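You operate a simulated robot arm through the tools that you are given. There is no shell and no other tool. Be economical: measure what you need, move in short steps, check, and stop when the job is done.

You run a simulated robot arm. Do the job below in one go: nothing can be reset, and whatever is moved stays where it is left.

JOB
Lift the iron dust by magnet bar and release it down the chute.
Fine: lay the bar across the open chute, press its key, put it back, shut the cover; never touch the dust by hand. Set down upright: magnet bar. What is to be rubbed or washed off counts as gone when no trace of it is left.

It is judged by the outcome, as a careful person would: the job done as asked, and still so three seconds after it is handed in. It fails if anything else is knocked over, pushed out of place, dropped, spilled or broken. Lids that push on must go on centred and level and be pressed home; caps that screw on are set level and turned clockwise until they are tight.

ROBOT AND FRAMES
A 6-joint arm with a four-finger gripper on a trunk, on a base that drives. Base frame: it is fixed to the floor where the robot stands at the start and does not move with it; the origin is under the middle of the robot, x ahead of it, y to its left, z up. Lengths are in m, angles in degrees, forces in N, time in s.
With the tool pointing down near the work surface it reaches from about 0.28 to 0.7 m from the robot's upright axis, wherever it stands. Its first joint turns from -166.0 to 166.0 degrees. Places, roughly: chute cover [0.5, 0, 0.9]; iron dust [0.8, 0.4, 0.9]; release key [1, 0.4, 0.9]. Payload 3.43 kg.
The tool frame sits at the grasp point between the pads (the TCP): z along the fingers, y along the line on which they close. The tips reach 0.03 m beyond it. The gripper opens to 0.12 m. The gripper's body begins 0.085 m behind the TCP.
Orientation is that of the tool frame in the base frame, as a unit quaternion [x, y, z, w]. With the fingers straight down and closing along the base's y, the tool's x points along the base's -x, its y along +y and its z along -z.

CONTROLS
- The arm moves only by the tool jog_arm. Its argument "motion" is one flat list of numbers, 7 for each row, row after row: the gripper command, from -1 (fully open) to 1 (shut), values between in proportion, then the shift along the tool's x, y, z in units of 25 mm (1.0 is 25 mm), then the turn, a rotation vector about the tool's x, y, z in units of 6 degrees (1.0 is 6 degrees). In form: [grip, dx, dy, dz, wx, wy, wz, grip, dx, dy, dz, wx, wy, wz, ...]. A call has 1 to 12 rows; each row shifts and turns the commanded pose from where the row before left it, along the tool's axes as they then stand. A call with a number of a shift or a turn outside -1 to 1 is refused whole. Each row takes 0.2 s and may step no farther than 0.05 m and 8.6 degrees from the row before; otherwise, or with a gripper value out of range, the whole call is refused. A pose out of reach is approached as far as the arm can. The call stops where the force on the tool passes 40 N (or 10 N more than at its start, if that is more) or the arm is blocked; 0.2 s more then pass. The fingers move at their own pace and stop on an object; they squeeze with about 36 N. The grip force told is the motor's: it shows also when the fingers shut on nothing. Time passes only in rows, and 0.2 s behind the last, so rows that do not move let the fingers close. The reply holds the time, the measured pose of the TCP, the force on the tool along the base axes, the opening and the grip force, in the units named above and with some noise, with the torque about the TCP (base axes, N m) and any sound that the robot's microphone picked up.
- Cameras (640 x 400 px; columns grow to the right, rows downward): "scene" is now at [0.0531, 0.1531, 1.6827]; the picture's right is [0.20, -0.98, 0.00], its down [-0.77, -0.16, -0.62] and it looks along [0.61, 0.13, -0.78] (base axes); focal length 286 px, centre (320, 200). "wrist" rides on the gripper at [0.071, -0.017, -0.121] in the tool frame; the picture's right is [0.23, 0.97, 0.00], its down [-0.81, 0.19, -0.55] and it looks along [-0.54, 0.13, 0.83] (tool axes); focal length 275 px, centre (320, 200). There is no depth. A picture from a camera that has moved, and an enlarged one, comes with that camera's place and axes in the base frame and with its lens.
- capture(camera): a new picture of that camera. The clock stands still meanwhile.
- raise_lower(by): slides the trunk up (or, below 0, down) by that many m; the arm and the scene camera ride with it, the base frame stays. It gives what a move gives, with no picture.
- roll_base(legs): drives the robot by 1 to 6 legs, each [ahead, left, turn to the left] in m, m and degrees, along the robot's own axes; the way and the turn of a leg run together, so that a leg with both is an arc; at most 1.5 m and 180 degrees a leg. The arm and the cameras ride along, it lands a little off, and it stops where it bumps. It gives what a move gives.
- aim_head(pan, tilt): turns the head with the scene camera to pan (to the left, within 120 degrees either way) and tilt (down, from -29 to 69), counted from straight ahead of the robot. It gives what a move gives.
- inspect(camera, box): a new picture of the part [left, top, right, bottom] of that camera's present view, enlarged. The clock stands still meanwhile.
- hand_in(): hands the job in; it is judged then, once.

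Work in short steps. Places have to be worked out from the pictures, the camera data and where the tool is seen: move nearer, look again, correct. Check each grasp and each placing, and mend what went wrong. You have 120 turns and 82 pictures in all, those below and enlarged ones among them. Open the gripper and draw the arm clear of the work before you hand the job in, unless the task says otherwise; then end with one line.

The tools are called after "Call:" by a JSON object that holds its "op" and its "data". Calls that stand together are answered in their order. jog_arm: Moves the arm, as the interface text tells. Its arguments: {"type":"object","properties":{"motion":{"type":"array","items":{"type":"number"}}},"required":["motion"]} The other tools are called the same way: raise_lower (by) slides the trunk up or down; roll_base (legs) drives the base; aim_head (pan, tilt) turns the head that bears the scene camera; capture (camera) takes a picture; inspect (camera, box) takes an enlarged picture of a part of a camera's view; hand_in () hands the job in.

At the start:

```text
clock: 0.0
tool_pos: [0.3063, 0.2694, 1.2049]
ee_rot: [0.0, 1.0, 0.0, 0.0]
contact_force: [-0.8, 0.2, -1.1]
torque: [0.04, -0.01, -0.02]
grip_width: 0.1201
grip_force: 0.1
trunk travel left (down, up): [-0.2, 0.24]
robot x, y, heading: [-0.0005, -0.0018, -0.2]
head pan, tilt: [11.8, 51.4]
```

scene: 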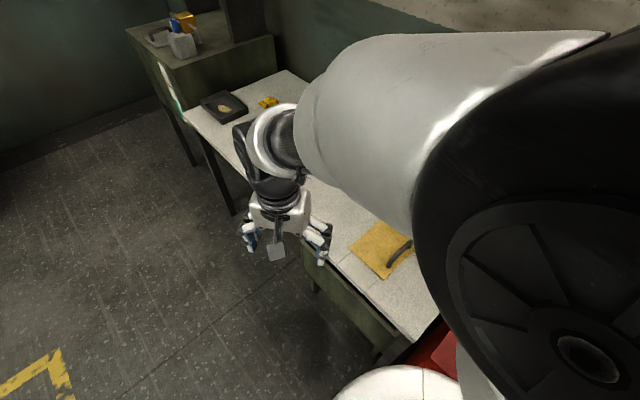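
wrist: 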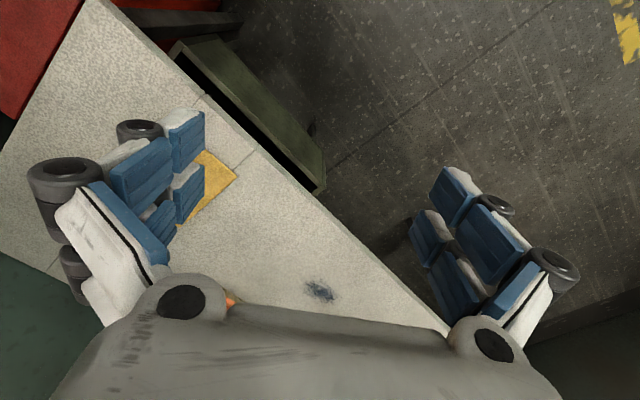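

The arm obstructs much of the view; I'll enlarge the parts of the scene view that show the bench.

Call:
{"op": "inspect", "data": {"camera": "scene", "box": [120, 0, 320, 125]}}

Call:
{"op": "inspect", "data": {"camera": "scene", "box": [300, 180, 460, 280]}}

```text
3.20 times, centred on (220, 62) of scene
camera zoom: at [0.0531, 0.1531, 1.6827], right [0.2, -0.98, 0.0], down [-0.77, -0.16, -0.62], along [0.61, 0.13, -0.78], focal length 914 px, centre (640, 640)
```

zoom: 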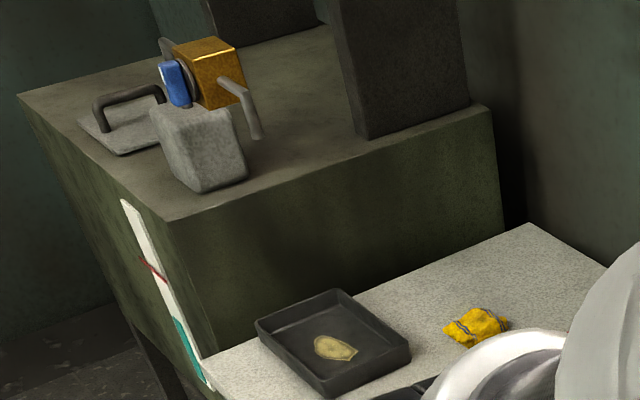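

```text
4.00 times, centred on (380, 230) of scene
camera zoom: at [0.0531, 0.1531, 1.6827], right [0.2, -0.98, 0.0], down [-0.77, -0.16, -0.62], along [0.61, 0.13, -0.78], focal length 1143 px, centre (80, 80)
```

zoom: 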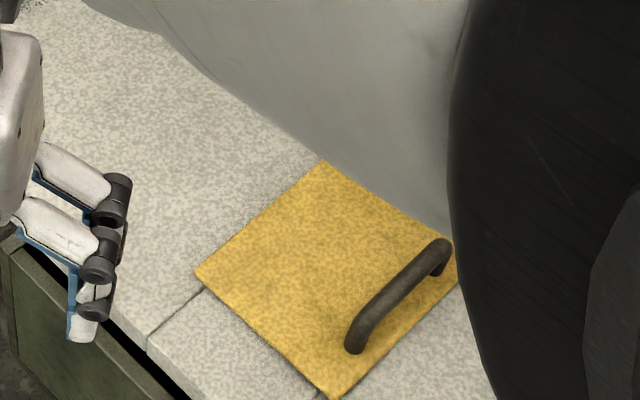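

The wrist view shows a dark spot near (0.76, 0.38), probably the dust, and something orange near (0.85, 0.17). I'll swing the arm to the right so the head camera can see the bench.

Call:
{"op": "jog_arm", "data": {"motion": [-1, -0.2, -1, -0.5, 0, 0, 0, -1, -0.2, -1, -0.5, 0, 0, 0, -1, -0.2, -1, -0.5, 0, 0, 0, -1, -0.2, -1, -0.5, 0, 0, 0, -1, 0, -1, -0.5, 0, 0, 0, -1, 0, -1, -0.5, 0, 0, 0, -1, 0, -1, 0, 0, 0, 0, -1, 0, -1, 0, 0, 0, 0, -1, 0, -1, 0, 0, 0, 0, -1, 0, -1, 0, 0, 0, 0, -1, 0, -1, 0, 0, 0, 0, -1, 0, -1, 0, 0, 0, 0]}}

Call:
{"op": "jog_arm", "data": {"motion": [-1, 0, -1, 0, 0, 0, 0, -1, 0, -1, 0, 0, 0, 0, -1, 0, -1, 0, 0, 0, 0, -1, 0, -1, 0, 0, 0, 0, -1, 0, -1, 0, 0, 0, 0, -1, 0, -1, 0, 0, 0, 0, -1, 0, -1, 0, 0, 0, 0, -1, 0, -1, 0, 0, 0, 0, -1, 0, -1, 0, 0, 0, 0, -1, 0, -1, 0, 0, 0, 0, -1, 0, -1, 0, 0, 0, 0, -1, 0, -1, 0, 0, 0, 0]}}

Call:
{"op": "aim_head", "data": {"pan": 15, "tilt": 40}}

Call:
{"op": "capture", "data": {"camera": "scene"}}

```text
clock: 2.6
tool_pos: [0.3259, -0.03, 1.2792]
ee_rot: [0.001, 1.0, 0.0, 0.001]
contact_force: [-0.2, -0.2, -0.3]
torque: [0.04, -0.02, 0.02]
grip_width: 0.12
grip_force: 0.0
trunk travel left (down, up): [-0.2, 0.24]
robot x, y, heading: [-0.0006, 0.0008, 0.0]
head pan, tilt: [11.8, 51.4]
```

```text
clock: 5.2
tool_pos: [0.3274, -0.3324, 1.2814]
ee_rot: [0.0, 1.0, 0.0, 0.0]
contact_force: [0.7, -1.6, -0.4]
torque: [0.0, 0.02, -0.03]
grip_width: 0.1198
grip_force: 0.2
trunk travel left (down, up): [-0.2, 0.24]
robot x, y, heading: [-0.0008, -0.0045, 0.3]
head pan, tilt: [11.8, 51.4]
```

```text
clock: 5.9
tool_pos: [0.3262, -0.3317, 1.2811]
ee_rot: [0.0, 1.0, 0.0, -0.001]
contact_force: [0.2, -0.8, 0.0]
torque: [0.02, -0.04, -0.01]
grip_width: 0.12
grip_force: 0.0
trunk travel left (down, up): [-0.2, 0.24]
robot x, y, heading: [0.0007, 0.0004, 0.3]
head pan, tilt: [15.0, 40.0]
```

```text
77 pictures are left
camera scene: at [0.0612, 0.1596, 1.6988], right [0.26, -0.97, 0.0], down [-0.62, -0.17, -0.77], along [0.74, 0.2, -0.64], focal length 286 px, centre (320, 200)
```

scene: 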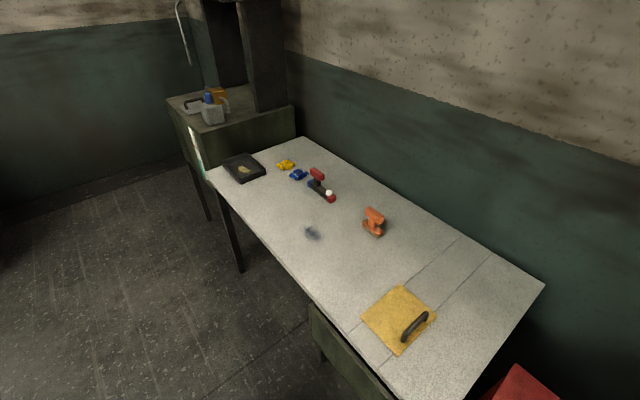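

Good view of the bench now. I'll enlarge the work items.

Call:
{"op": "inspect", "data": {"camera": "scene", "box": [280, 150, 400, 250]}}

Call:
{"op": "inspect", "data": {"camera": "scene", "box": [300, 230, 520, 370]}}

```text
4.00 times, centred on (340, 200) of scene
camera zoom: at [0.0612, 0.1596, 1.6988], right [0.26, -0.97, 0.0], down [-0.62, -0.17, -0.77], along [0.74, 0.2, -0.64], focal length 1143 px, centre (240, 200)
```

zoom: 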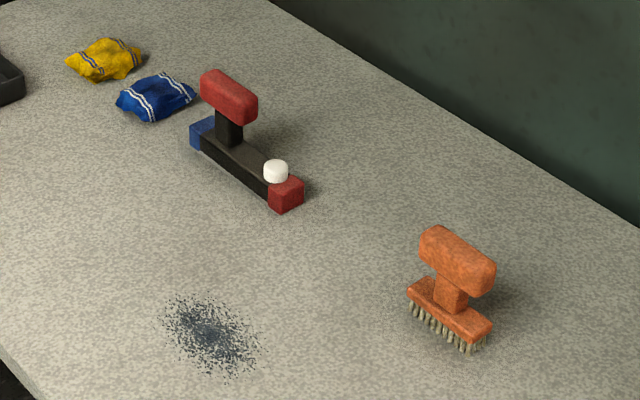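

```text
2.86 times, centred on (410, 300) of scene
camera zoom: at [0.0612, 0.1596, 1.6988], right [0.26, -0.97, 0.0], down [-0.62, -0.17, -0.77], along [0.74, 0.2, -0.64], focal length 816 px, centre (63, -86)
```

zoom: 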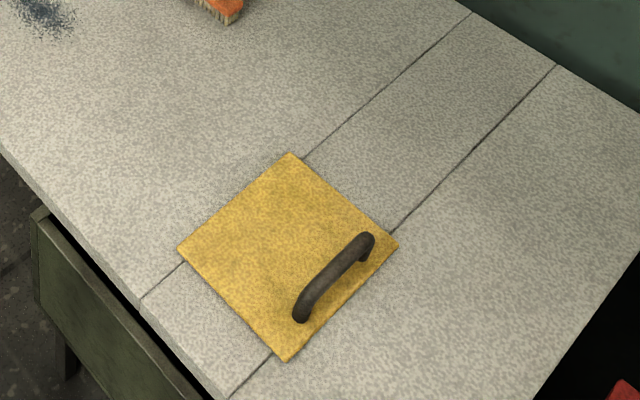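

The magnet bar (T-handle, white key on red end) is near (1.01, 0.42), the dust at (0.78, 0.385) lies along the bench, and the cover centre is at (0.53, 0.05). The bench runs at about 53°. I'll drive along its front so that everything is within reach, then turn to face it.

Call:
{"op": "roll_base", "data": {"legs": [[0.37, 0.53, 0], [0, 0, -45]]}}

Call:
{"op": "aim_head", "data": {"pan": 10, "tilt": 50}}

Call:
{"op": "capture", "data": {"camera": "scene"}}

Call:
{"op": "capture", "data": {"camera": "wrist"}}

```text
clock: 11.6
tool_pos: [0.3677, 0.0498, 1.281]
ee_rot: [0.382, 0.924, 0.001, 0.0]
contact_force: [0.1, -0.4, 0.4]
torque: [0.02, -0.01, -0.01]
grip_width: 0.1199
grip_force: 0.1
trunk travel left (down, up): [-0.2, 0.24]
robot x, y, heading: [0.3723, 0.516, -45.3]
head pan, tilt: [15.0, 40.0]
```

```text
clock: 12.3
tool_pos: [0.3677, 0.0494, 1.2804]
ee_rot: [0.382, 0.924, 0.0, 0.0]
contact_force: [-0.5, 0.4, 0.7]
torque: [0.02, -0.01, -0.04]
grip_width: 0.1197
grip_force: 0.0
trunk travel left (down, up): [-0.2, 0.24]
robot x, y, heading: [0.3731, 0.5212, -45.1]
head pan, tilt: [10.0, 50.0]
```

```text
74 pictures are left
camera scene: at [0.5185, 0.5822, 1.6847], right [-0.57, -0.82, 0.0], down [-0.63, 0.44, -0.64], along [0.53, -0.37, -0.77], focal length 286 px, centre (320, 200)
```

scene: 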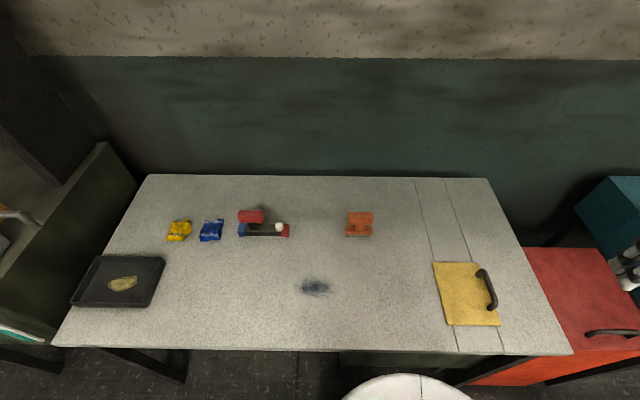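

```text
73 pictures are left
camera wrist: at [0.3064, 0.0883, 1.4022], right [0.53, 0.85, 0.0], down [0.71, -0.44, 0.55], along [0.47, -0.29, -0.83], focal length 275 px, centre (320, 200)
```

wrist: 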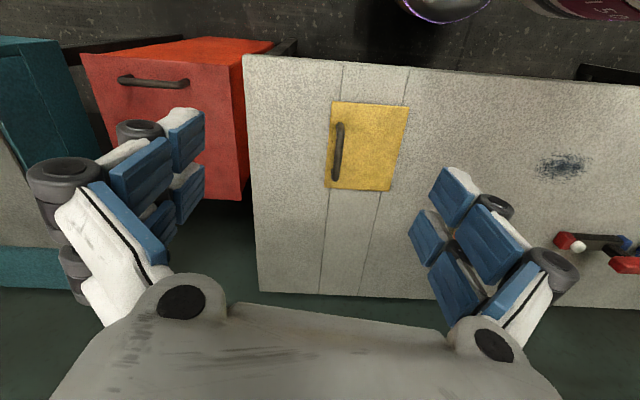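

Everything is in view. Let me enlarge the cover and the bar.

Call:
{"op": "inspect", "data": {"camera": "scene", "box": [410, 240, 530, 340]}}

Call:
{"op": "inspect", "data": {"camera": "scene", "box": [210, 190, 330, 310]}}

Call:
{"op": "inspect", "data": {"camera": "wrist", "box": [300, 80, 440, 210]}}

```text
4.00 times, centred on (470, 290) of scene
camera zoom: at [0.5185, 0.5822, 1.6847], right [-0.57, -0.82, 0.0], down [-0.63, 0.44, -0.64], along [0.53, -0.37, -0.77], focal length 1143 px, centre (-280, -160)
```

zoom: 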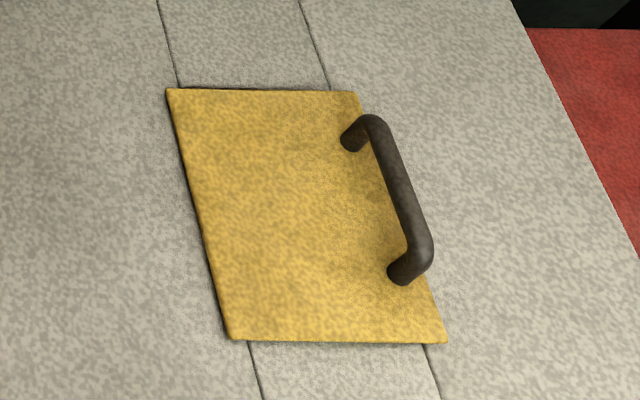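

```text
3.33 times, centred on (270, 250) of scene
camera zoom: at [0.5185, 0.5822, 1.6847], right [-0.57, -0.82, 0.0], down [-0.63, 0.44, -0.64], along [0.53, -0.37, -0.77], focal length 952 px, centre (487, 33)
```

zoom: 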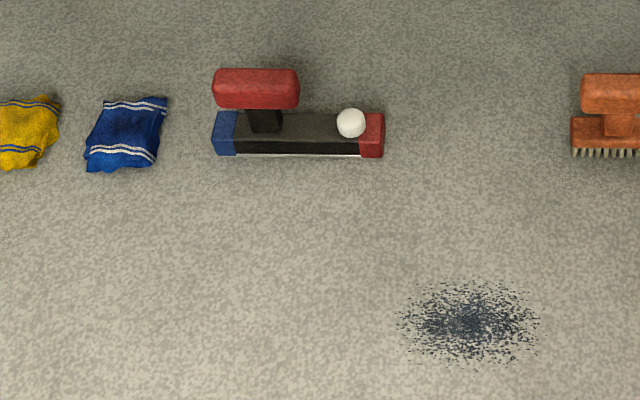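

```text
3.08 times, centred on (370, 145) of wrist
camera zoom: at [0.3064, 0.0883, 1.4022], right [0.53, 0.85, 0.0], down [0.71, -0.44, 0.55], along [0.47, -0.29, -0.83], focal length 847 px, centre (166, 369)
```

zoom: 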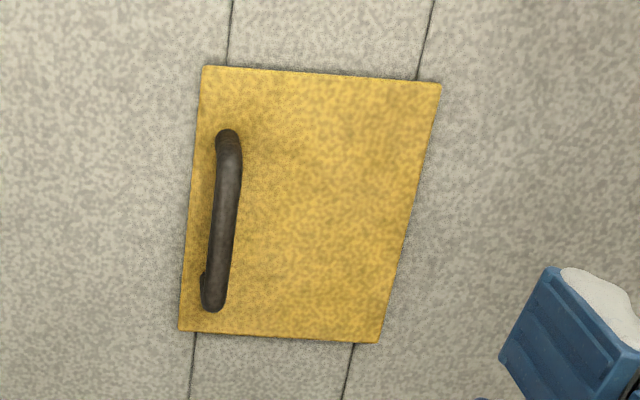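

Triangulating gives a bench top at z≈0.865, the cover centre at (0.547, 0.043), and the handle bar at (0.513, 0.001, ≈0.91) running along the bench depth. I'll move above the handle, turn the jaws to close along the bench, and look.

Call:
{"op": "jog_arm", "data": {"motion": [-1, -0.457, 0.23, 0.934, 0, 0, 0, -1, -0.457, 0.23, 0.934, 0, 0, 0, -1, -0.457, 0.23, 0.934, 0, 0, 0, -1, -0.457, 0.23, 0.934, 0, 0, 0, -1, -0.457, 0.23, 0.934, 0, 0, 0, -1, -0.457, 0.23, 0.934, 0, 0, 0, -1, -0.457, 0.23, 0.934, 0, 0, 0, -1, -0.457, 0.23, 0.934, 0, 0, 0, -1, -0.457, 0.23, 0.934, 0, 0, 0, -1, -0.457, 0.23, 0.934, 0, 0, 0, -1, -0.457, 0.23, 0.934, 0, 0, -0.7, -1, -0.457, 0.23, 0.934, 0, 0, -0.7]}}

Call:
{"op": "capture", "data": {"camera": "wrist"}}

Call:
{"op": "capture", "data": {"camera": "scene"}}

```text
clock: 14.9
tool_pos: [0.5153, 0.0023, 0.9977]
ee_rot: [0.313, 0.95, 0.0, 0.0]
contact_force: [-0.5, 0.2, 0.3]
torque: [0.0, 0.03, -0.03]
grip_width: 0.1199
grip_force: 0.1
trunk travel left (down, up): [-0.2, 0.24]
robot x, y, heading: [0.3704, 0.5156, -45.0]
head pan, tilt: [10.0, 50.0]
```

```text
69 pictures are left
camera wrist: at [0.4489, 0.0319, 1.1199], right [0.4, 0.92, 0.0], down [0.77, -0.33, 0.55], along [0.51, -0.22, -0.83], focal length 275 px, centre (320, 200)
```

wrist: 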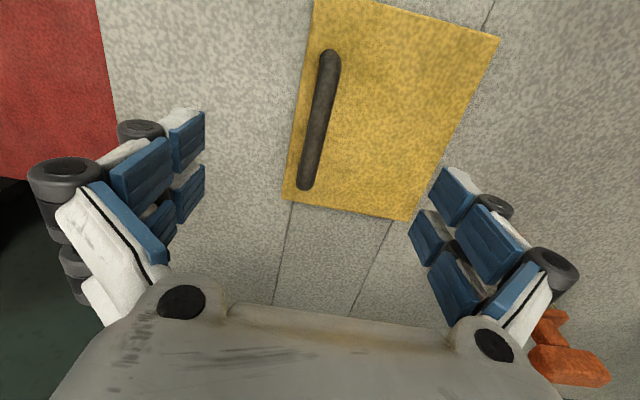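

```text
68 pictures are left
camera scene: at [0.519, 0.5815, 1.6846], right [-0.57, -0.82, 0.0], down [-0.63, 0.44, -0.64], along [0.53, -0.37, -0.77], focal length 286 px, centre (320, 200)
```

scene: 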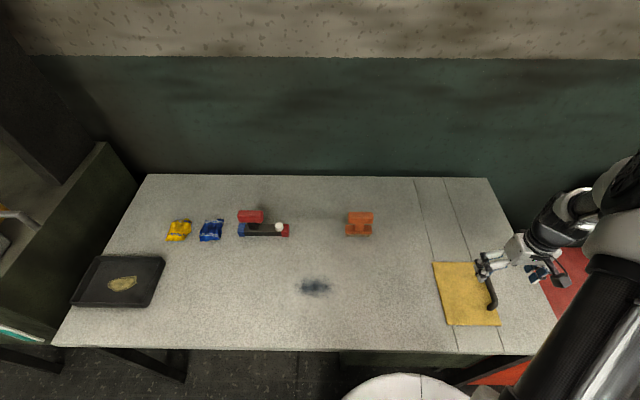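

The jaws are centred over the handle. I descend to z≈0.915 and close on it.

Call:
{"op": "jog_arm", "data": {"motion": [-1, 0, 0, 0.83, 0, 0, 0, -1, 0, 0, 0.83, 0, 0, 0, -1, 0, 0, 0.83, 0, 0, 0, -1, 0, 0, 0.83, 0, 0, 0, 0.2, 0, 0, 0, 0, 0, 0, 0.6, 0, 0, 0, 0, 0, 0, 1, 0, 0, 0, 0, 0, 0, 1, 0, 0, 0, 0, 0, 0, 1, 0, 0, 0, 0, 0, 0, 1, 0, 0, 0, 0, 0, 0, 1, 0, 0, 0, 0, 0, 0]}}

Call:
{"op": "capture", "data": {"camera": "wrist"}}

```text
clock: 17.3
tool_pos: [0.5105, 0.0027, 0.9187]
ee_rot: [0.314, 0.949, 0.0, 0.0]
contact_force: [-0.8, -1.4, -0.5]
torque: [-0.01, -0.05, 0.39]
grip_width: 0.0157
grip_force: 9.7
trunk travel left (down, up): [-0.2, 0.24]
robot x, y, heading: [0.3711, 0.5172, -45.2]
head pan, tilt: [10.0, 50.0]
```

```text
67 pictures are left
camera wrist: at [0.4456, 0.0315, 1.0408], right [0.39, 0.92, 0.0], down [0.77, -0.33, 0.55], along [0.51, -0.22, -0.83], focal length 275 px, centre (320, 200)
```

wrist: 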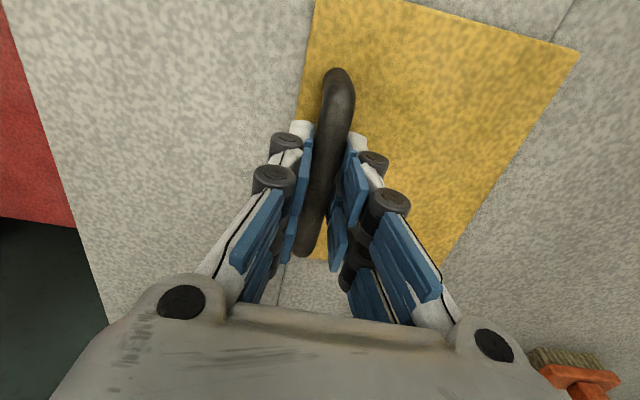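

Handle gripped (15.7 mm). Test lift: a small rise of about 2 cm to see whether it hinges or comes free.

Call:
{"op": "jog_arm", "data": {"motion": [1, 0, 0, -0.25, 0, 0, 0, 1, 0, 0, -0.25, 0, 0, 0, 1, 0, 0, -0.25, 0, 0, 0]}}

Call:
{"op": "capture", "data": {"camera": "wrist"}}

Call:
{"op": "inspect", "data": {"camera": "scene", "box": [410, 230, 530, 340]}}

```text
clock: 18.0
tool_pos: [0.5127, 0.0019, 0.9277]
ee_rot: [0.312, 0.95, 0.001, -0.003]
contact_force: [0.2, -7.7, -18.9]
torque: [-0.61, -0.46, 0.97]
grip_width: 0.0156
grip_force: 45.0
trunk travel left (down, up): [-0.2, 0.24]
robot x, y, heading: [0.3737, 0.5161, -45.2]
head pan, tilt: [10.0, 50.0]
stopped in row 3: the force on the tool passed its limit at 42 N (the readings are from after the stop); the commanded pose is now the measured one
```

```text
66 pictures are left
camera wrist: at [0.446, 0.0305, 1.05], right [0.39, 0.92, 0.0], down [0.77, -0.33, 0.55], along [0.51, -0.21, -0.84], focal length 275 px, centre (320, 200)
```

wrist: 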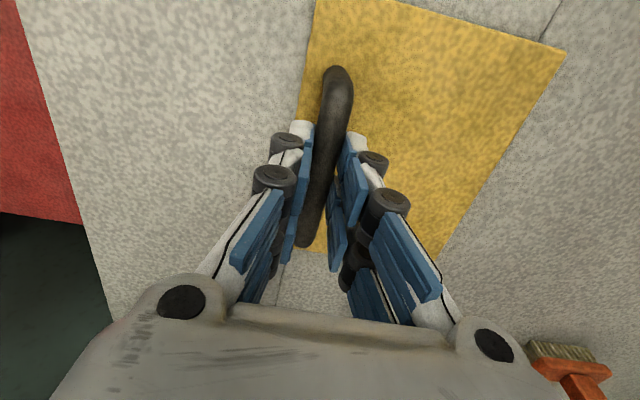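

```text
3.64 times, centred on (470, 285) of scene
camera zoom: at [0.519, 0.5791, 1.6848], right [-0.57, -0.82, 0.0], down [-0.63, 0.44, -0.64], along [0.53, -0.37, -0.77], focal length 1039 px, centre (-226, -109)
```

zoom: 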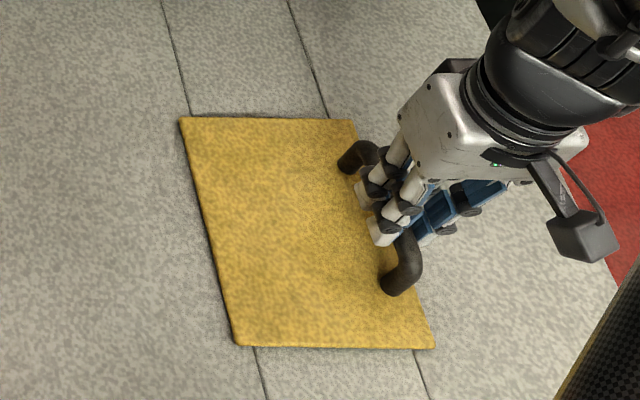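

Lifting is blocked at 42 N and the cover didn't tilt, so it likely slides. I ease back down and try sliding it along the bench, to the left (+tool y) first.

Call:
{"op": "jog_arm", "data": {"motion": [1, 0, 0, 0.3, 0, 0, 0, 1, 0, 0, 0, 0, 0, 0, 1, 0, 0.2, 0, 0, 0, 0, 1, 0, 0.3, 0, 0, 0, 0, 1, 0, 0.3, 0, 0, 0, 0]}}

```text
clock: 18.6
tool_pos: [0.5121, 0.0023, 0.9288]
ee_rot: [0.311, 0.95, -0.003, 0.0]
contact_force: [-6.4, 3.7, 19.8]
torque: [0.79, 1.01, 0.6]
grip_width: 0.0156
grip_force: 44.9
trunk travel left (down, up): [-0.2, 0.24]
robot x, y, heading: [0.3707, 0.5158, -45.3]
head pan, tilt: [10.0, 50.0]
stopped in row 2: the force on the tool passed its limit at 43 N (the readings are from after the stop); the commanded pose is now the measured one
```

That was only the pads sticking/slipping on the handle; the cover itself stays in place. Now the sideways test from here, left first.

Call:
{"op": "jog_arm", "data": {"motion": [1, 0, 0, 0, 0, 0, 0, 1, 0, 0.2, 0, 0, 0, 0, 1, 0, 0.3, 0, 0, 0, 0, 1, 0, 0.3, 0, 0, 0, 0]}}

```text
clock: 19.3
tool_pos: [0.5134, 0.0041, 0.9273]
ee_rot: [0.312, 0.95, -0.008, 0.002]
contact_force: [-13.1, -2.4, 4.9]
torque: [-0.16, 0.51, 0.98]
grip_width: 0.0152
grip_force: 45.1
trunk travel left (down, up): [-0.2, 0.24]
robot x, y, heading: [0.3695, 0.5163, -45.2]
head pan, tilt: [10.0, 50.0]
stopped in row 3: the force on the tool passed its limit at 44 N (the readings are from after the stop); the commanded pose is now the measured one
```

Left is blocked. Now the right (−tool y).

Call:
{"op": "jog_arm", "data": {"motion": [1, 0, -0.1, 0, 0, 0, 0, 1, 0, -0.2, 0, 0, 0, 0, 1, 0, -0.3, 0, 0, 0, 0, 1, 0, -0.3, 0, 0, 0, 0]}}

```text
clock: 20.3
tool_pos: [0.4994, -0.0127, 0.9281]
ee_rot: [0.313, 0.95, -0.006, 0.001]
contact_force: [-9.5, 8.7, 2.8]
torque: [0.82, 1.11, 1.14]
grip_width: 0.0155
grip_force: 44.6
trunk travel left (down, up): [-0.2, 0.24]
robot x, y, heading: [0.3739, 0.514, -45.1]
head pan, tilt: [10.0, 50.0]
```

It moves to the right by about 2 cm. Quick check that it slid and didn't tip.

Call:
{"op": "inspect", "data": {"camera": "scene", "box": [410, 230, 570, 350]}}

```text
3.33 times, centred on (490, 290) of scene
camera zoom: at [0.5168, 0.5829, 1.6847], right [-0.58, -0.82, 0.0], down [-0.63, 0.44, -0.64], along [0.53, -0.37, -0.77], focal length 952 px, centre (-247, -100)
```

zoom: 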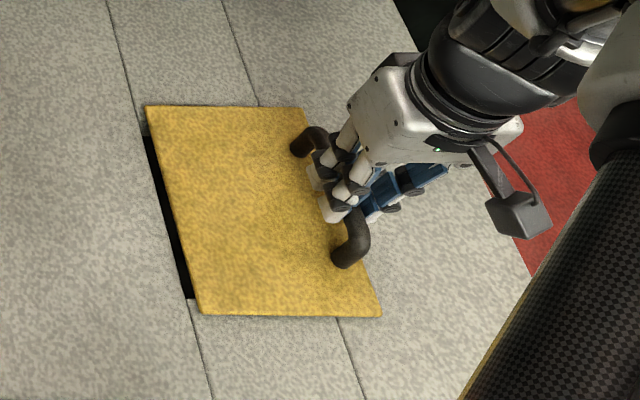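

It slides open to the right, showing the dark chute. Continue sliding.

Call:
{"op": "jog_arm", "data": {"motion": [1, 0, -0.4, 0, 0, 0, 0, 1, 0, -0.4, 0, 0, 0, 0, 1, 0, -0.4, 0, 0, 0, 0, 1, 0, -0.4, 0, 0, 0, 0, 1, 0, -0.4, 0, 0, 0, 0, 1, 0, -0.4, 0, 0, 0, 0, 1, 0, -0.4, 0, 0, 0, 0, 1, 0, -0.4, 0, 0, 0, 0, 1, 0, -0.4, 0, 0, 0, 0, 1, 0, -0.4, 0, 0, 0, 0]}}

Call:
{"op": "capture", "data": {"camera": "scene"}}

```text
clock: 22.5
tool_pos: [0.4428, -0.0953, 0.9277]
ee_rot: [0.313, 0.95, -0.005, 0.001]
contact_force: [-11.6, 9.9, -20.1]
torque: [0.46, 0.57, 1.12]
grip_width: 0.0153
grip_force: 44.7
trunk travel left (down, up): [-0.2, 0.24]
robot x, y, heading: [0.3695, 0.5177, -44.9]
head pan, tilt: [10.0, 50.0]
```

```text
63 pictures are left
camera scene: at [0.5166, 0.5806, 1.6848], right [-0.58, -0.82, 0.0], down [-0.63, 0.44, -0.64], along [0.53, -0.37, -0.77], focal length 286 px, centre (320, 200)
```

scene: 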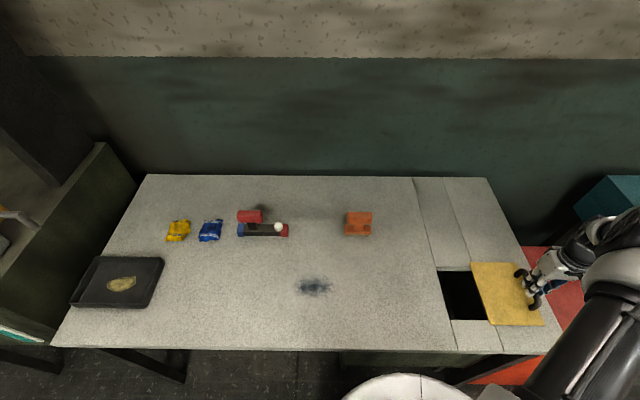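

The chute is largely open. I push a bit more to find the end stop.

Call:
{"op": "jog_arm", "data": {"motion": [1, 0, -0.3, 0, 0, 0, 0, 1, 0, -0.3, 0, 0, 0, 0, 1, 0, -0.3, 0, 0, 0, 0, 1, 0, -0.3, 0, 0, 0, 0]}}

Call:
{"op": "inspect", "data": {"camera": "scene", "box": [410, 240, 570, 360]}}

```text
clock: 23.5
tool_pos: [0.4291, -0.111, 0.9279]
ee_rot: [0.313, 0.95, 0.001, 0.002]
contact_force: [17.9, 32.5, -13.2]
torque: [-0.16, -1.51, 0.86]
grip_width: 0.0155
grip_force: 44.8
trunk travel left (down, up): [-0.2, 0.24]
robot x, y, heading: [0.3693, 0.5131, -45.3]
head pan, tilt: [10.0, 50.0]
```

```text
3.33 times, centred on (490, 300) of scene
camera zoom: at [0.5206, 0.5852, 1.6844], right [-0.57, -0.82, 0.0], down [-0.63, 0.44, -0.64], along [0.53, -0.37, -0.77], focal length 952 px, centre (-247, -133)
```

zoom: 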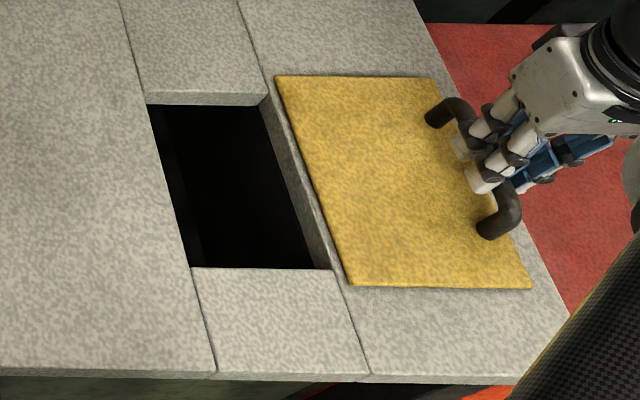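

The cover is at its stop and fully open: the hole is about 0.12 (along the bench) × 0.155, centred near (0.546, 0.047). I release the handle and rise.

Call:
{"op": "jog_arm", "data": {"motion": [0.5, 0, 0, 0, 0, 0, 0, -0.2, 0, 0, 0, 0, 0, 0, -1, 0, 0, 0, 0, 0, 0, -1, 0, 0, 0, 0, 0, 0, -1, 0, 0, 0, 0, 0, 0, -1, 0, 0, -1, 0, 0, 0, -1, 0, 0, -1, 0, 0, 0, -1, 0, 0, -1, 0, 0, 0, -1, 0, 0, -1, 0, 0, 0, -1, 0, 0, -1, 0, 0, 0, -1, 0, 0, -1, 0, 0, 0, -1, 0, 0, -1, 0, 0, 0]}}

Call:
{"op": "roll_base", "data": {"legs": [[-0.03, 0.18, 0]]}}

```text
clock: 26.1
tool_pos: [0.4257, -0.1161, 1.108]
ee_rot: [0.313, 0.95, -0.007, 0.002]
contact_force: [-0.1, -0.3, 0.2]
torque: [-0.02, -0.01, 0.01]
grip_width: 0.1199
grip_force: 0.0
trunk travel left (down, up): [-0.2, 0.24]
robot x, y, heading: [0.37, 0.5172, -45.0]
head pan, tilt: [10.0, 50.0]
```

```text
clock: 27.6
tool_pos: [0.5306, 0.0295, 1.1055]
ee_rot: [0.312, 0.95, -0.006, 0.002]
contact_force: [0.2, 1.1, 0.0]
torque: [-0.03, 0.03, 0.02]
grip_width: 0.1199
grip_force: 0.1
trunk travel left (down, up): [-0.2, 0.24]
robot x, y, heading: [0.4779, 0.6606, -45.1]
head pan, tilt: [10.0, 50.0]
```

Now I travel above the magnet bar (about (1.07, 0.43)), staying high over the brush.

Call:
{"op": "jog_arm", "data": {"motion": [-1, -0.31, 1, 0, 0, 0, 0, -1, -0.31, 1, 0, 0, 0, 0, -1, -0.31, 1, 0, 0, 0, 0, -1, -0.31, 1, 0, 0, 0, 0, -1, -0.31, 1, 0, 0, 0, 0, -1, -0.31, 1, 0, 0, 0, 0, -1, -0.31, 1, 0, 0, 0, 0, -1, -0.31, 1, 0, 0, 0, 0, -1, -0.31, 1, 0, 0, 0, 0, -1, -0.31, 1, 0, 0, 0, 0, -1, -0.31, 1, 0, 0, 0, 0, -1, -0.31, 1, 0, 0, 0, 0]}}

Call:
{"op": "jog_arm", "data": {"motion": [-1, -0.31, 1, 0, 0, 0, 0, -1, -0.31, 1, 0, 0, 0, 0, -1, -0.31, 1, 0, 0, 0, 0, -1, -0.31, 1, 0, 0, 0, 0, -1, -0.31, 1, 0, 0, 0, 0, -1, -0.31, 1, 0, 0, 0, 0, -1, -0.31, 1, 0, 0, 0, 0, -1, -0.31, 1, 0, 0, 0, 0, -1, -0.31, 1, 0, 0, 0, 0, -1, -0.31, 1, 0, 0, 0, 0, -1, -0.31, 1, 0, 0, 0, 0, -1, -0.31, 1, 0, 0, 0, 0]}}

Call:
{"op": "jog_arm", "data": {"motion": [-1, 0, 0, 0, 0, 0, -1, -1, 0, 0, 0, 0, 0, -1, -1, 0, 0, 0, 0, 0, -1, -1, 0, 0, 0, 0, 0, -1, -1, 0, 0, 0, 0, 0, -1, -1, 0, 0, 0, 0, 0, -1, -1, 0, 0, 0, 0, 0, -1, -1, 0, 0, 0, 0, 0, -1, -1, 0, 0, 0, 0, 0, -1, -1, 0, 0, 0, 0, 0, -1, -1, 0, 0, 0, 0, 0, -1, -1, 0, 0, 0, 0, 0, -1]}}

Call:
{"op": "jog_arm", "data": {"motion": [-1, 0, 0, 0, 0, 0, -1, -1, 0, 0, 0, 0, 0, -1, -1, 0, 0, 0, 0, 0, -1]}}

Call:
{"op": "capture", "data": {"camera": "wrist"}}

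Call:
{"op": "capture", "data": {"camera": "scene"}}

```text
clock: 30.2
tool_pos: [0.7834, 0.2153, 1.1037]
ee_rot: [0.314, 0.949, -0.007, 0.002]
contact_force: [0.4, 0.1, -0.2]
torque: [-0.02, 0.03, -0.02]
grip_width: 0.1202
grip_force: 0.1
trunk travel left (down, up): [-0.2, 0.24]
robot x, y, heading: [0.4739, 0.6608, -45.2]
head pan, tilt: [10.0, 50.0]
```

```text
clock: 32.8
tool_pos: [1.0386, 0.4005, 1.0996]
ee_rot: [0.314, 0.95, -0.006, 0.001]
contact_force: [0.4, 0.3, -0.8]
torque: [-0.03, 0.0, 0.03]
grip_width: 0.1199
grip_force: 0.0
trunk travel left (down, up): [-0.2, 0.24]
robot x, y, heading: [0.4765, 0.6649, -45.2]
head pan, tilt: [10.0, 50.0]
```

```text
clock: 35.4
tool_pos: [1.0389, 0.401, 1.1004]
ee_rot: [-0.306, 0.952, -0.006, -0.002]
contact_force: [-0.4, 0.2, 0.1]
torque: [-0.01, -0.06, 0.02]
grip_width: 0.12
grip_force: 0.1
trunk travel left (down, up): [-0.2, 0.24]
robot x, y, heading: [0.4732, 0.662, -45.1]
head pan, tilt: [10.0, 50.0]
```

```text
clock: 36.2
tool_pos: [1.0377, 0.3994, 1.1016]
ee_rot: [-0.451, 0.892, -0.006, -0.002]
contact_force: [0.5, -0.1, -1.0]
torque: [-0.01, 0.01, -0.01]
grip_width: 0.12
grip_force: 0.0
trunk travel left (down, up): [-0.2, 0.24]
robot x, y, heading: [0.4761, 0.6617, -45.3]
head pan, tilt: [10.0, 50.0]
```

```text
61 pictures are left
camera wrist: at [1.0101, 0.3334, 1.2236], right [-0.92, 0.39, -0.01], down [0.33, 0.77, 0.54], along [0.22, 0.5, -0.84], focal length 275 px, centre (320, 200)
```

wrist: 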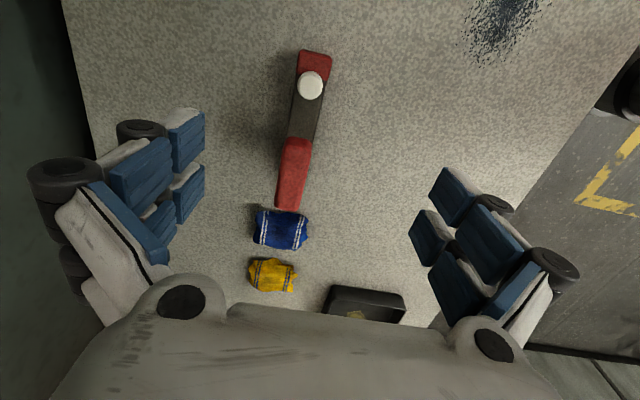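

```text
60 pictures are left
camera scene: at [0.6228, 0.7274, 1.6847], right [-0.57, -0.82, 0.0], down [-0.63, 0.44, -0.64], along [0.53, -0.37, -0.77], focal length 286 px, centre (320, 200)
```

scene: 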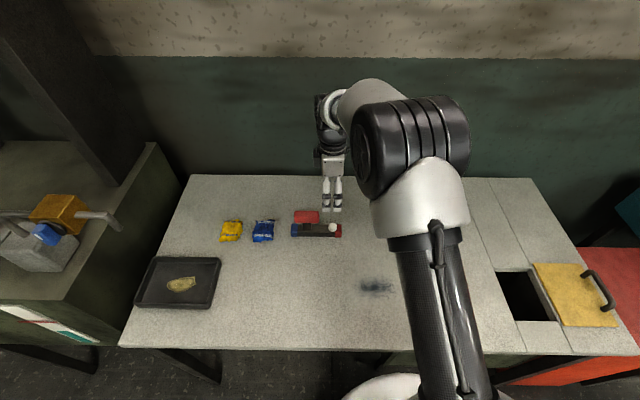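

The tool y axis now lies across the bar. The T-grip centre is near (1.093, 0.448), z 0.937–0.966. I move above it, slightly toward the bar's middle for balance.

Call:
{"op": "jog_arm", "data": {"motion": [-1, -0.564, -0.146, 0.9, 0, 0, 0, -1, -0.564, -0.146, 0.9, 0, 0, 0, -1, -0.564, -0.146, 0.9, 0, 0, 0, -1, -0.564, -0.146, 0.7, 0, 0, 0]}}

Call:
{"op": "capture", "data": {"camera": "wrist"}}

Call:
{"op": "inspect", "data": {"camera": "scene", "box": [270, 150, 370, 250]}}

```text
clock: 37.2
tool_pos: [1.085, 0.4357, 1.0147]
ee_rot: [-0.45, 0.893, -0.005, -0.004]
contact_force: [-0.3, 0.7, 0.4]
torque: [0.01, 0.05, 0.01]
grip_width: 0.1198
grip_force: 0.0
trunk travel left (down, up): [-0.2, 0.24]
robot x, y, heading: [0.4796, 0.661, -45.2]
head pan, tilt: [10.0, 50.0]
```

```text
59 pictures are left
camera wrist: at [1.0563, 0.371, 1.137], right [-0.92, 0.39, 0.0], down [0.33, 0.77, 0.54], along [0.22, 0.5, -0.84], focal length 275 px, centre (320, 200)
```

wrist: 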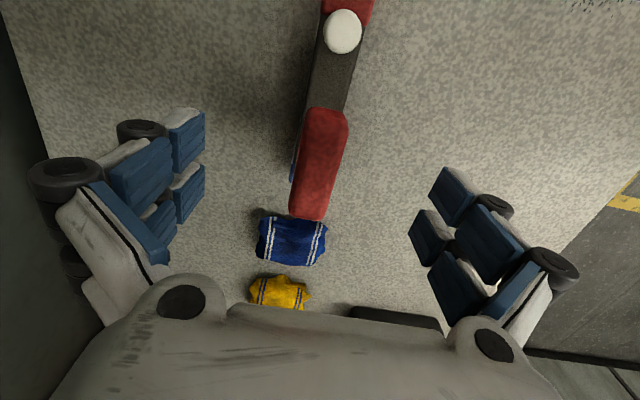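

```text
4.00 times, centred on (320, 200) of scene
camera zoom: at [0.6234, 0.7276, 1.6846], right [-0.57, -0.82, 0.0], down [-0.63, 0.44, -0.64], along [0.53, -0.37, -0.77], focal length 1143 px, centre (320, 200)
```

zoom: 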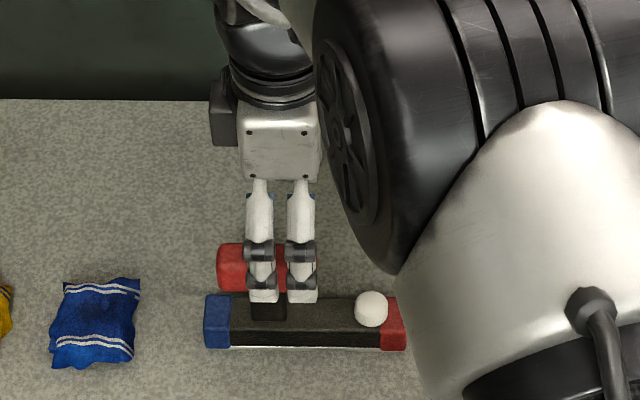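

Well centred. I descend to z≈0.948 and close on the grip.

Call:
{"op": "jog_arm", "data": {"motion": [-1, 0, 0.1, 0.89, 0, 0, 0, -1, 0, 0, 0.89, 0, 0, 0, -1, 0, 0, 0.89, 0, 0, 0, 0, 0, 0, 0, 0, 0, 0, 0.5, 0, 0, 0, 0, 0, 0, 1, 0, 0, 0, 0, 0, 0, 1, 0, 0, 0, 0, 0, 0, 1, 0, 0, 0, 0, 0, 0, 1, 0, 0, 0, 0, 0, 0]}}

Call:
{"op": "inspect", "data": {"camera": "scene", "box": [270, 150, 370, 250]}}

```text
clock: 39.2
tool_pos: [1.0827, 0.4351, 0.9475]
ee_rot: [-0.45, 0.893, -0.006, -0.004]
contact_force: [1.8, -0.7, 0.3]
torque: [-0.06, 0.08, 0.0]
grip_width: 0.0294
grip_force: 7.5
trunk travel left (down, up): [-0.2, 0.24]
robot x, y, heading: [0.4757, 0.6591, -45.3]
head pan, tilt: [10.0, 50.0]
```

```text
4.00 times, centred on (320, 200) of scene
camera zoom: at [0.6229, 0.7273, 1.6847], right [-0.57, -0.82, 0.0], down [-0.63, 0.44, -0.64], along [0.53, -0.37, -0.77], focal length 1143 px, centre (320, 200)
```

zoom: 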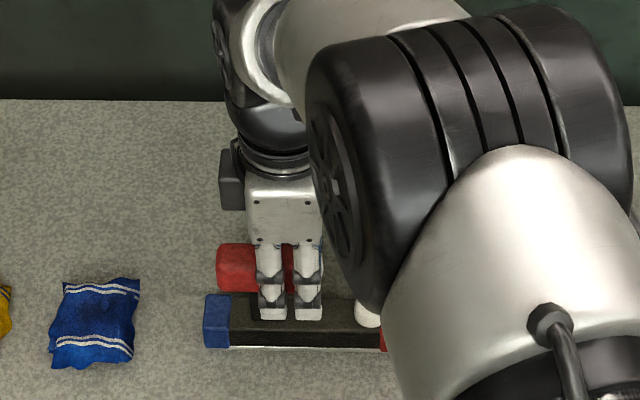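

Grip at 29 mm. With the bar on the bench the TCP is at z=0.9475, a useful reference. Lift and check that it hangs level.

Call:
{"op": "jog_arm", "data": {"motion": [1, 0, 0, -0.3, 0, 0, 0, 1, 0, 0, -0.5, 0, 0, 0, 1, 0, 0, -0.8, 0, 0, 0, 1, 0, 0, -0.8, 0, 0, 0]}}

Call:
{"op": "inspect", "data": {"camera": "scene", "box": [270, 130, 370, 230]}}

Call:
{"op": "capture", "data": {"camera": "wrist"}}

```text
clock: 40.2
tool_pos: [1.0827, 0.4385, 1.009]
ee_rot: [-0.45, 0.893, -0.006, -0.004]
contact_force: [-0.7, -0.8, -5.6]
torque: [-0.01, -0.02, -0.01]
grip_width: 0.0285
grip_force: 35.7
trunk travel left (down, up): [-0.2, 0.24]
robot x, y, heading: [0.4757, 0.6618, -45.1]
head pan, tilt: [10.0, 50.0]
```

```text
4.00 times, centred on (320, 180) of scene
camera zoom: at [0.6229, 0.7274, 1.6847], right [-0.57, -0.82, 0.0], down [-0.63, 0.44, -0.64], along [0.53, -0.37, -0.77], focal length 1143 px, centre (320, 280)
```

zoom: 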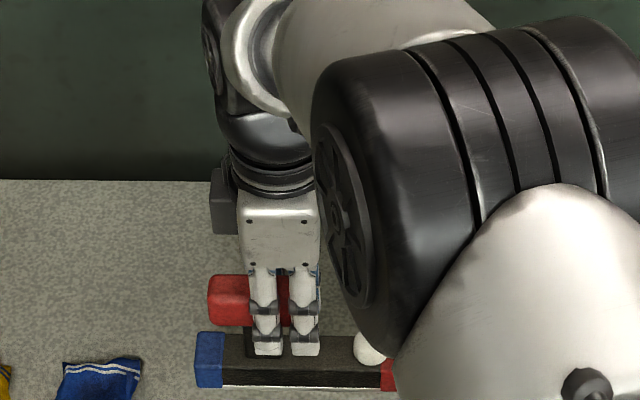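

```text
55 pictures are left
camera wrist: at [1.0549, 0.3717, 1.1306], right [-0.92, 0.39, 0.0], down [0.33, 0.77, 0.54], along [0.22, 0.5, -0.84], focal length 275 px, centre (320, 200)
```

wrist: 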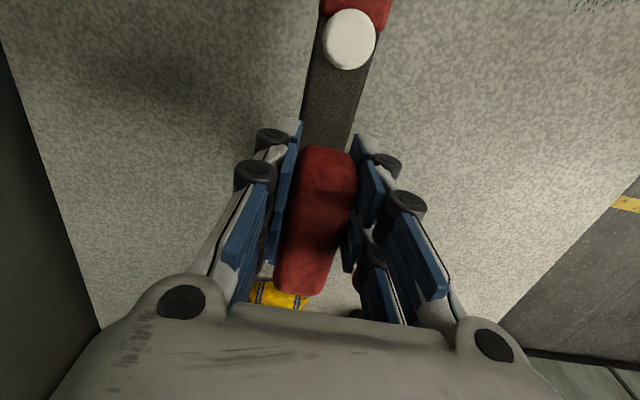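

Hangs level and balanced. I carry it over to the dust (0.812, 0.395).

Call:
{"op": "jog_arm", "data": {"motion": [1, 0.925, 0.9585, 0, 0, 0, 0, 1, 0.925, 0.9585, 0, 0, 0, 0, 1, 0.925, 0.9585, 0, 0, 0, 0, 1, 0.925, 0.9585, 0, 0, 0, 0, 1, 0.925, 0.9585, 0, 0, 0, 0, 1, 0.925, 0.9585, 0, 0, 0, 0, 1, 0.925, 0.9585, 0, 0, 0, 0, 1, 0.925, 0.9585, 0, 0, 0, 0]}}

Call:
{"op": "capture", "data": {"camera": "wrist"}}

Call:
{"op": "capture", "data": {"camera": "scene"}}

```text
clock: 42.0
tool_pos: [0.8166, 0.4004, 1.0057]
ee_rot: [-0.45, 0.893, -0.006, -0.003]
contact_force: [-0.6, -0.4, -5.1]
torque: [0.0, 0.01, -0.01]
grip_width: 0.0288
grip_force: 36.1
trunk travel left (down, up): [-0.2, 0.24]
robot x, y, heading: [0.476, 0.6589, -45.1]
head pan, tilt: [10.0, 50.0]
```

```text
54 pictures are left
camera wrist: at [0.7885, 0.3353, 1.1282], right [-0.92, 0.39, -0.01], down [0.33, 0.77, 0.54], along [0.22, 0.5, -0.84], focal length 275 px, centre (320, 200)
```

wrist: 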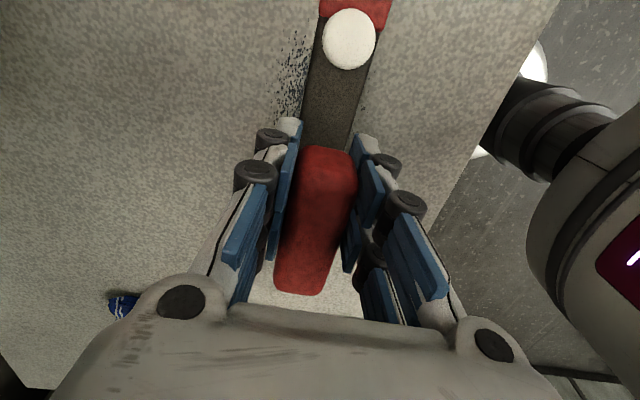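

```text
53 pictures are left
camera scene: at [0.6221, 0.727, 1.6848], right [-0.58, -0.82, 0.0], down [-0.63, 0.44, -0.64], along [0.53, -0.37, -0.77], focal length 286 px, centre (320, 200)
```

scene: 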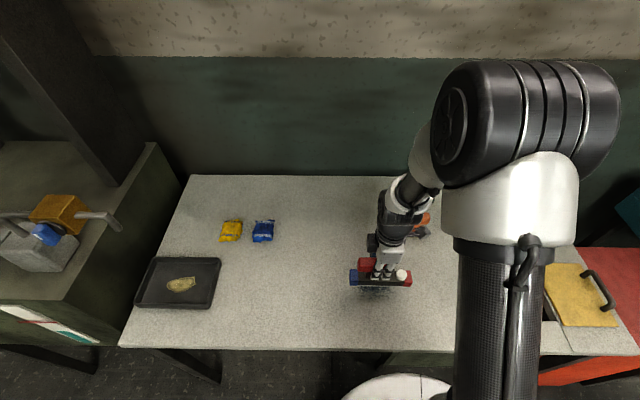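

The bar is over the dust. Descend until about 3 mm above contact height.

Call:
{"op": "jog_arm", "data": {"motion": [1, 0, 0, 0.7, 0, 0, 0, 1, 0, 0, 0.7, 0, 0, 0, 1, 0, 0, 0.7, 0, 0, 0]}}

Call:
{"op": "capture", "data": {"camera": "wrist"}}

Call:
{"op": "inspect", "data": {"camera": "scene", "box": [330, 240, 430, 320]}}

```text
clock: 42.8
tool_pos: [0.8172, 0.4011, 0.9555]
ee_rot: [-0.45, 0.893, -0.007, -0.003]
contact_force: [-0.7, 0.2, -4.6]
torque: [-0.02, 0.0, -0.04]
grip_width: 0.0288
grip_force: 36.1
trunk travel left (down, up): [-0.2, 0.24]
robot x, y, heading: [0.4776, 0.6583, -45.1]
head pan, tilt: [10.0, 50.0]
```

```text
52 pictures are left
camera wrist: at [0.7889, 0.3345, 1.0781], right [-0.92, 0.39, -0.01], down [0.33, 0.77, 0.54], along [0.22, 0.5, -0.84], focal length 275 px, centre (320, 200)
```

wrist: 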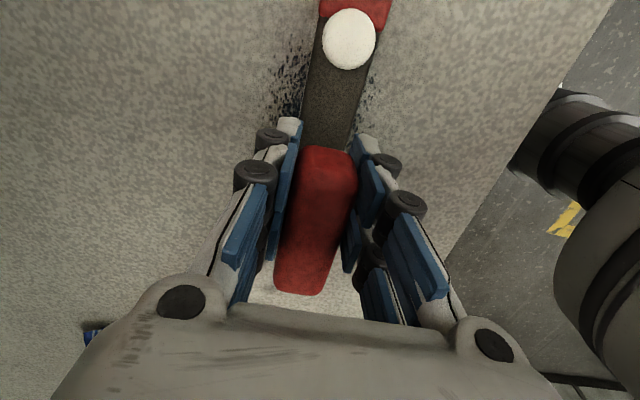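

```text
5.00 times, centred on (380, 280) of scene
camera zoom: at [0.6234, 0.7269, 1.6846], right [-0.57, -0.82, 0.0], down [-0.63, 0.44, -0.64], along [0.53, -0.37, -0.77], focal length 1428 px, centre (20, -200)
```

zoom: 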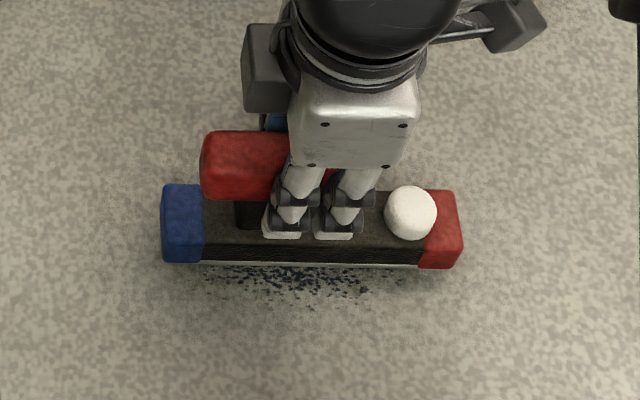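

Well centred. Now lower gently to contact.

Call:
{"op": "jog_arm", "data": {"motion": [1, 0, 0, 0.1, 0, 0, 0, 1, 0, 0, 0.1, 0, 0, 0, 1, 0, 0, 0.08, 0, 0, 0, 1, 0, 0, 0, 0, 0, 0]}}

Call:
{"op": "inspect", "data": {"camera": "scene", "box": [330, 240, 430, 320]}}

```text
clock: 43.8
tool_pos: [0.8156, 0.4015, 0.9494]
ee_rot: [-0.45, 0.893, -0.006, -0.004]
contact_force: [0.3, 0.0, -3.9]
torque: [0.01, -0.01, 0.0]
grip_width: 0.0287
grip_force: 36.3
trunk travel left (down, up): [-0.2, 0.24]
robot x, y, heading: [0.4737, 0.6594, -45.1]
head pan, tilt: [10.0, 50.0]
```

```text
5.00 times, centred on (380, 280) of scene
camera zoom: at [0.623, 0.7273, 1.6847], right [-0.57, -0.82, 0.0], down [-0.63, 0.44, -0.64], along [0.53, -0.37, -0.77], focal length 1428 px, centre (20, -200)
```

zoom: 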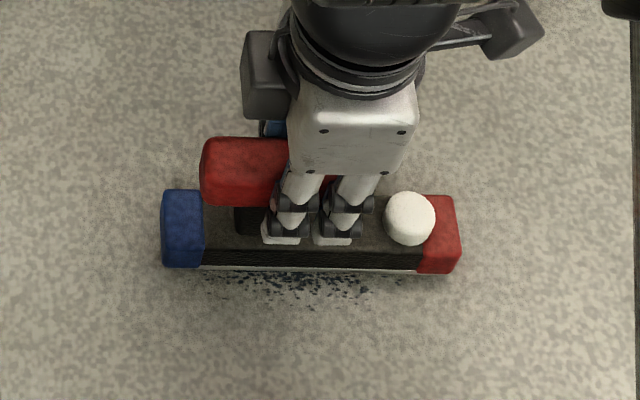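

Almost at contact; a touch further down.

Call:
{"op": "jog_arm", "data": {"motion": [1, 0, 0, 0.06, 0, 0, 0, 1, 0, 0, 0.04, 0, 0, 0, 1, 0, 0, 0, 0, 0, 0]}}

Call:
{"op": "inspect", "data": {"camera": "scene", "box": [330, 240, 430, 320]}}

```text
clock: 44.6
tool_pos: [0.8152, 0.4016, 0.9484]
ee_rot: [-0.45, 0.893, -0.006, -0.003]
contact_force: [-1.1, -1.5, 3.6]
torque: [-0.07, 0.21, -0.03]
grip_width: 0.0287
grip_force: 35.9
trunk travel left (down, up): [-0.2, 0.24]
robot x, y, heading: [0.4712, 0.6597, -45.0]
head pan, tilt: [10.0, 50.0]
```

```text
5.00 times, centred on (380, 280) of scene
camera zoom: at [0.6225, 0.7274, 1.6848], right [-0.57, -0.82, 0.0], down [-0.63, 0.44, -0.64], along [0.53, -0.37, -0.77], focal length 1428 px, centre (20, -200)
```

zoom: 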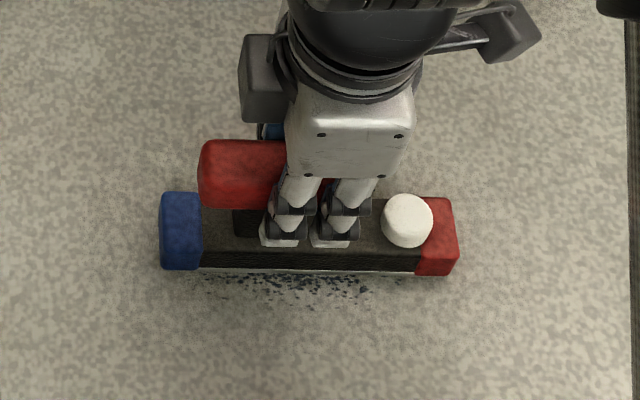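

In light contact. I sweep the magnet slowly toward the near side of the dust, then over to the far side.

Call:
{"op": "jog_arm", "data": {"motion": [1, 0, 0, -0.03, 0, 0, 0, 1, 0, 0.2, 0, 0, 0, 0, 1, 0, 0.2, 0, 0, 0, 0, 1, 0, 0.2, 0, 0, 0, 0, 1, 0, 0.2, 0, 0, 0, 0, 1, 0, 0.2, 0, 0, 0, 0, 1, 0, 0.2, 0, 0, 0, 0]}}

Call:
{"op": "inspect", "data": {"camera": "scene", "box": [330, 240, 430, 320]}}

Call:
{"op": "inspect", "data": {"camera": "wrist", "box": [200, 0, 440, 150]}}

```text
clock: 46.2
tool_pos: [0.7923, 0.4199, 0.9476]
ee_rot: [-0.45, 0.893, -0.006, -0.003]
contact_force: [-0.2, 1.3, -1.9]
torque: [0.14, 0.02, -0.02]
grip_width: 0.0286
grip_force: 35.8
trunk travel left (down, up): [-0.2, 0.24]
robot x, y, heading: [0.4755, 0.6611, -45.0]
head pan, tilt: [10.0, 50.0]
```

```text
5.00 times, centred on (380, 280) of scene
camera zoom: at [0.6229, 0.7274, 1.6847], right [-0.57, -0.82, 0.0], down [-0.63, 0.44, -0.64], along [0.53, -0.37, -0.77], focal length 1428 px, centre (20, -200)
```

zoom: 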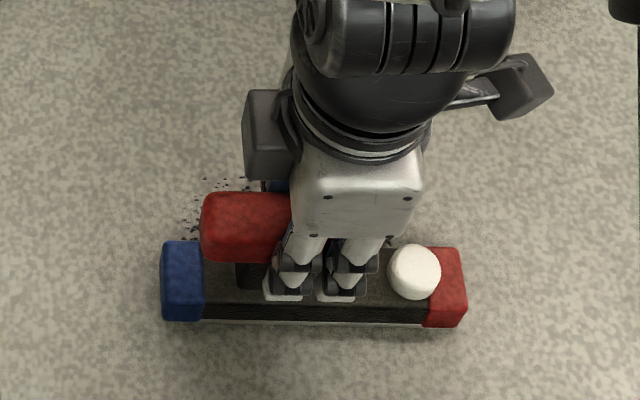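

```text
2.67 times, centred on (320, 75) of wrist
camera zoom: at [0.7642, 0.354, 1.0699], right [-0.92, 0.39, 0.0], down [0.33, 0.77, 0.54], along [0.22, 0.5, -0.84], focal length 734 px, centre (320, 533)
```

zoom: 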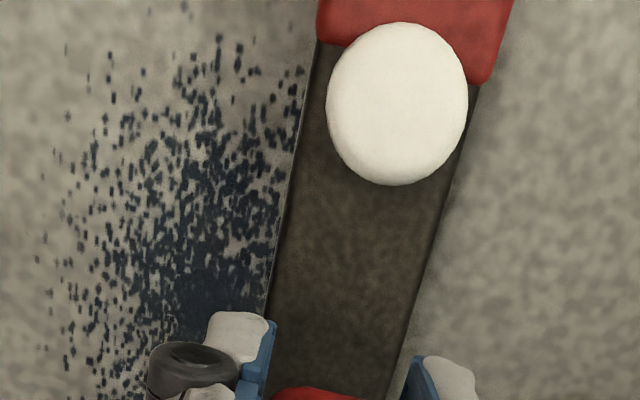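

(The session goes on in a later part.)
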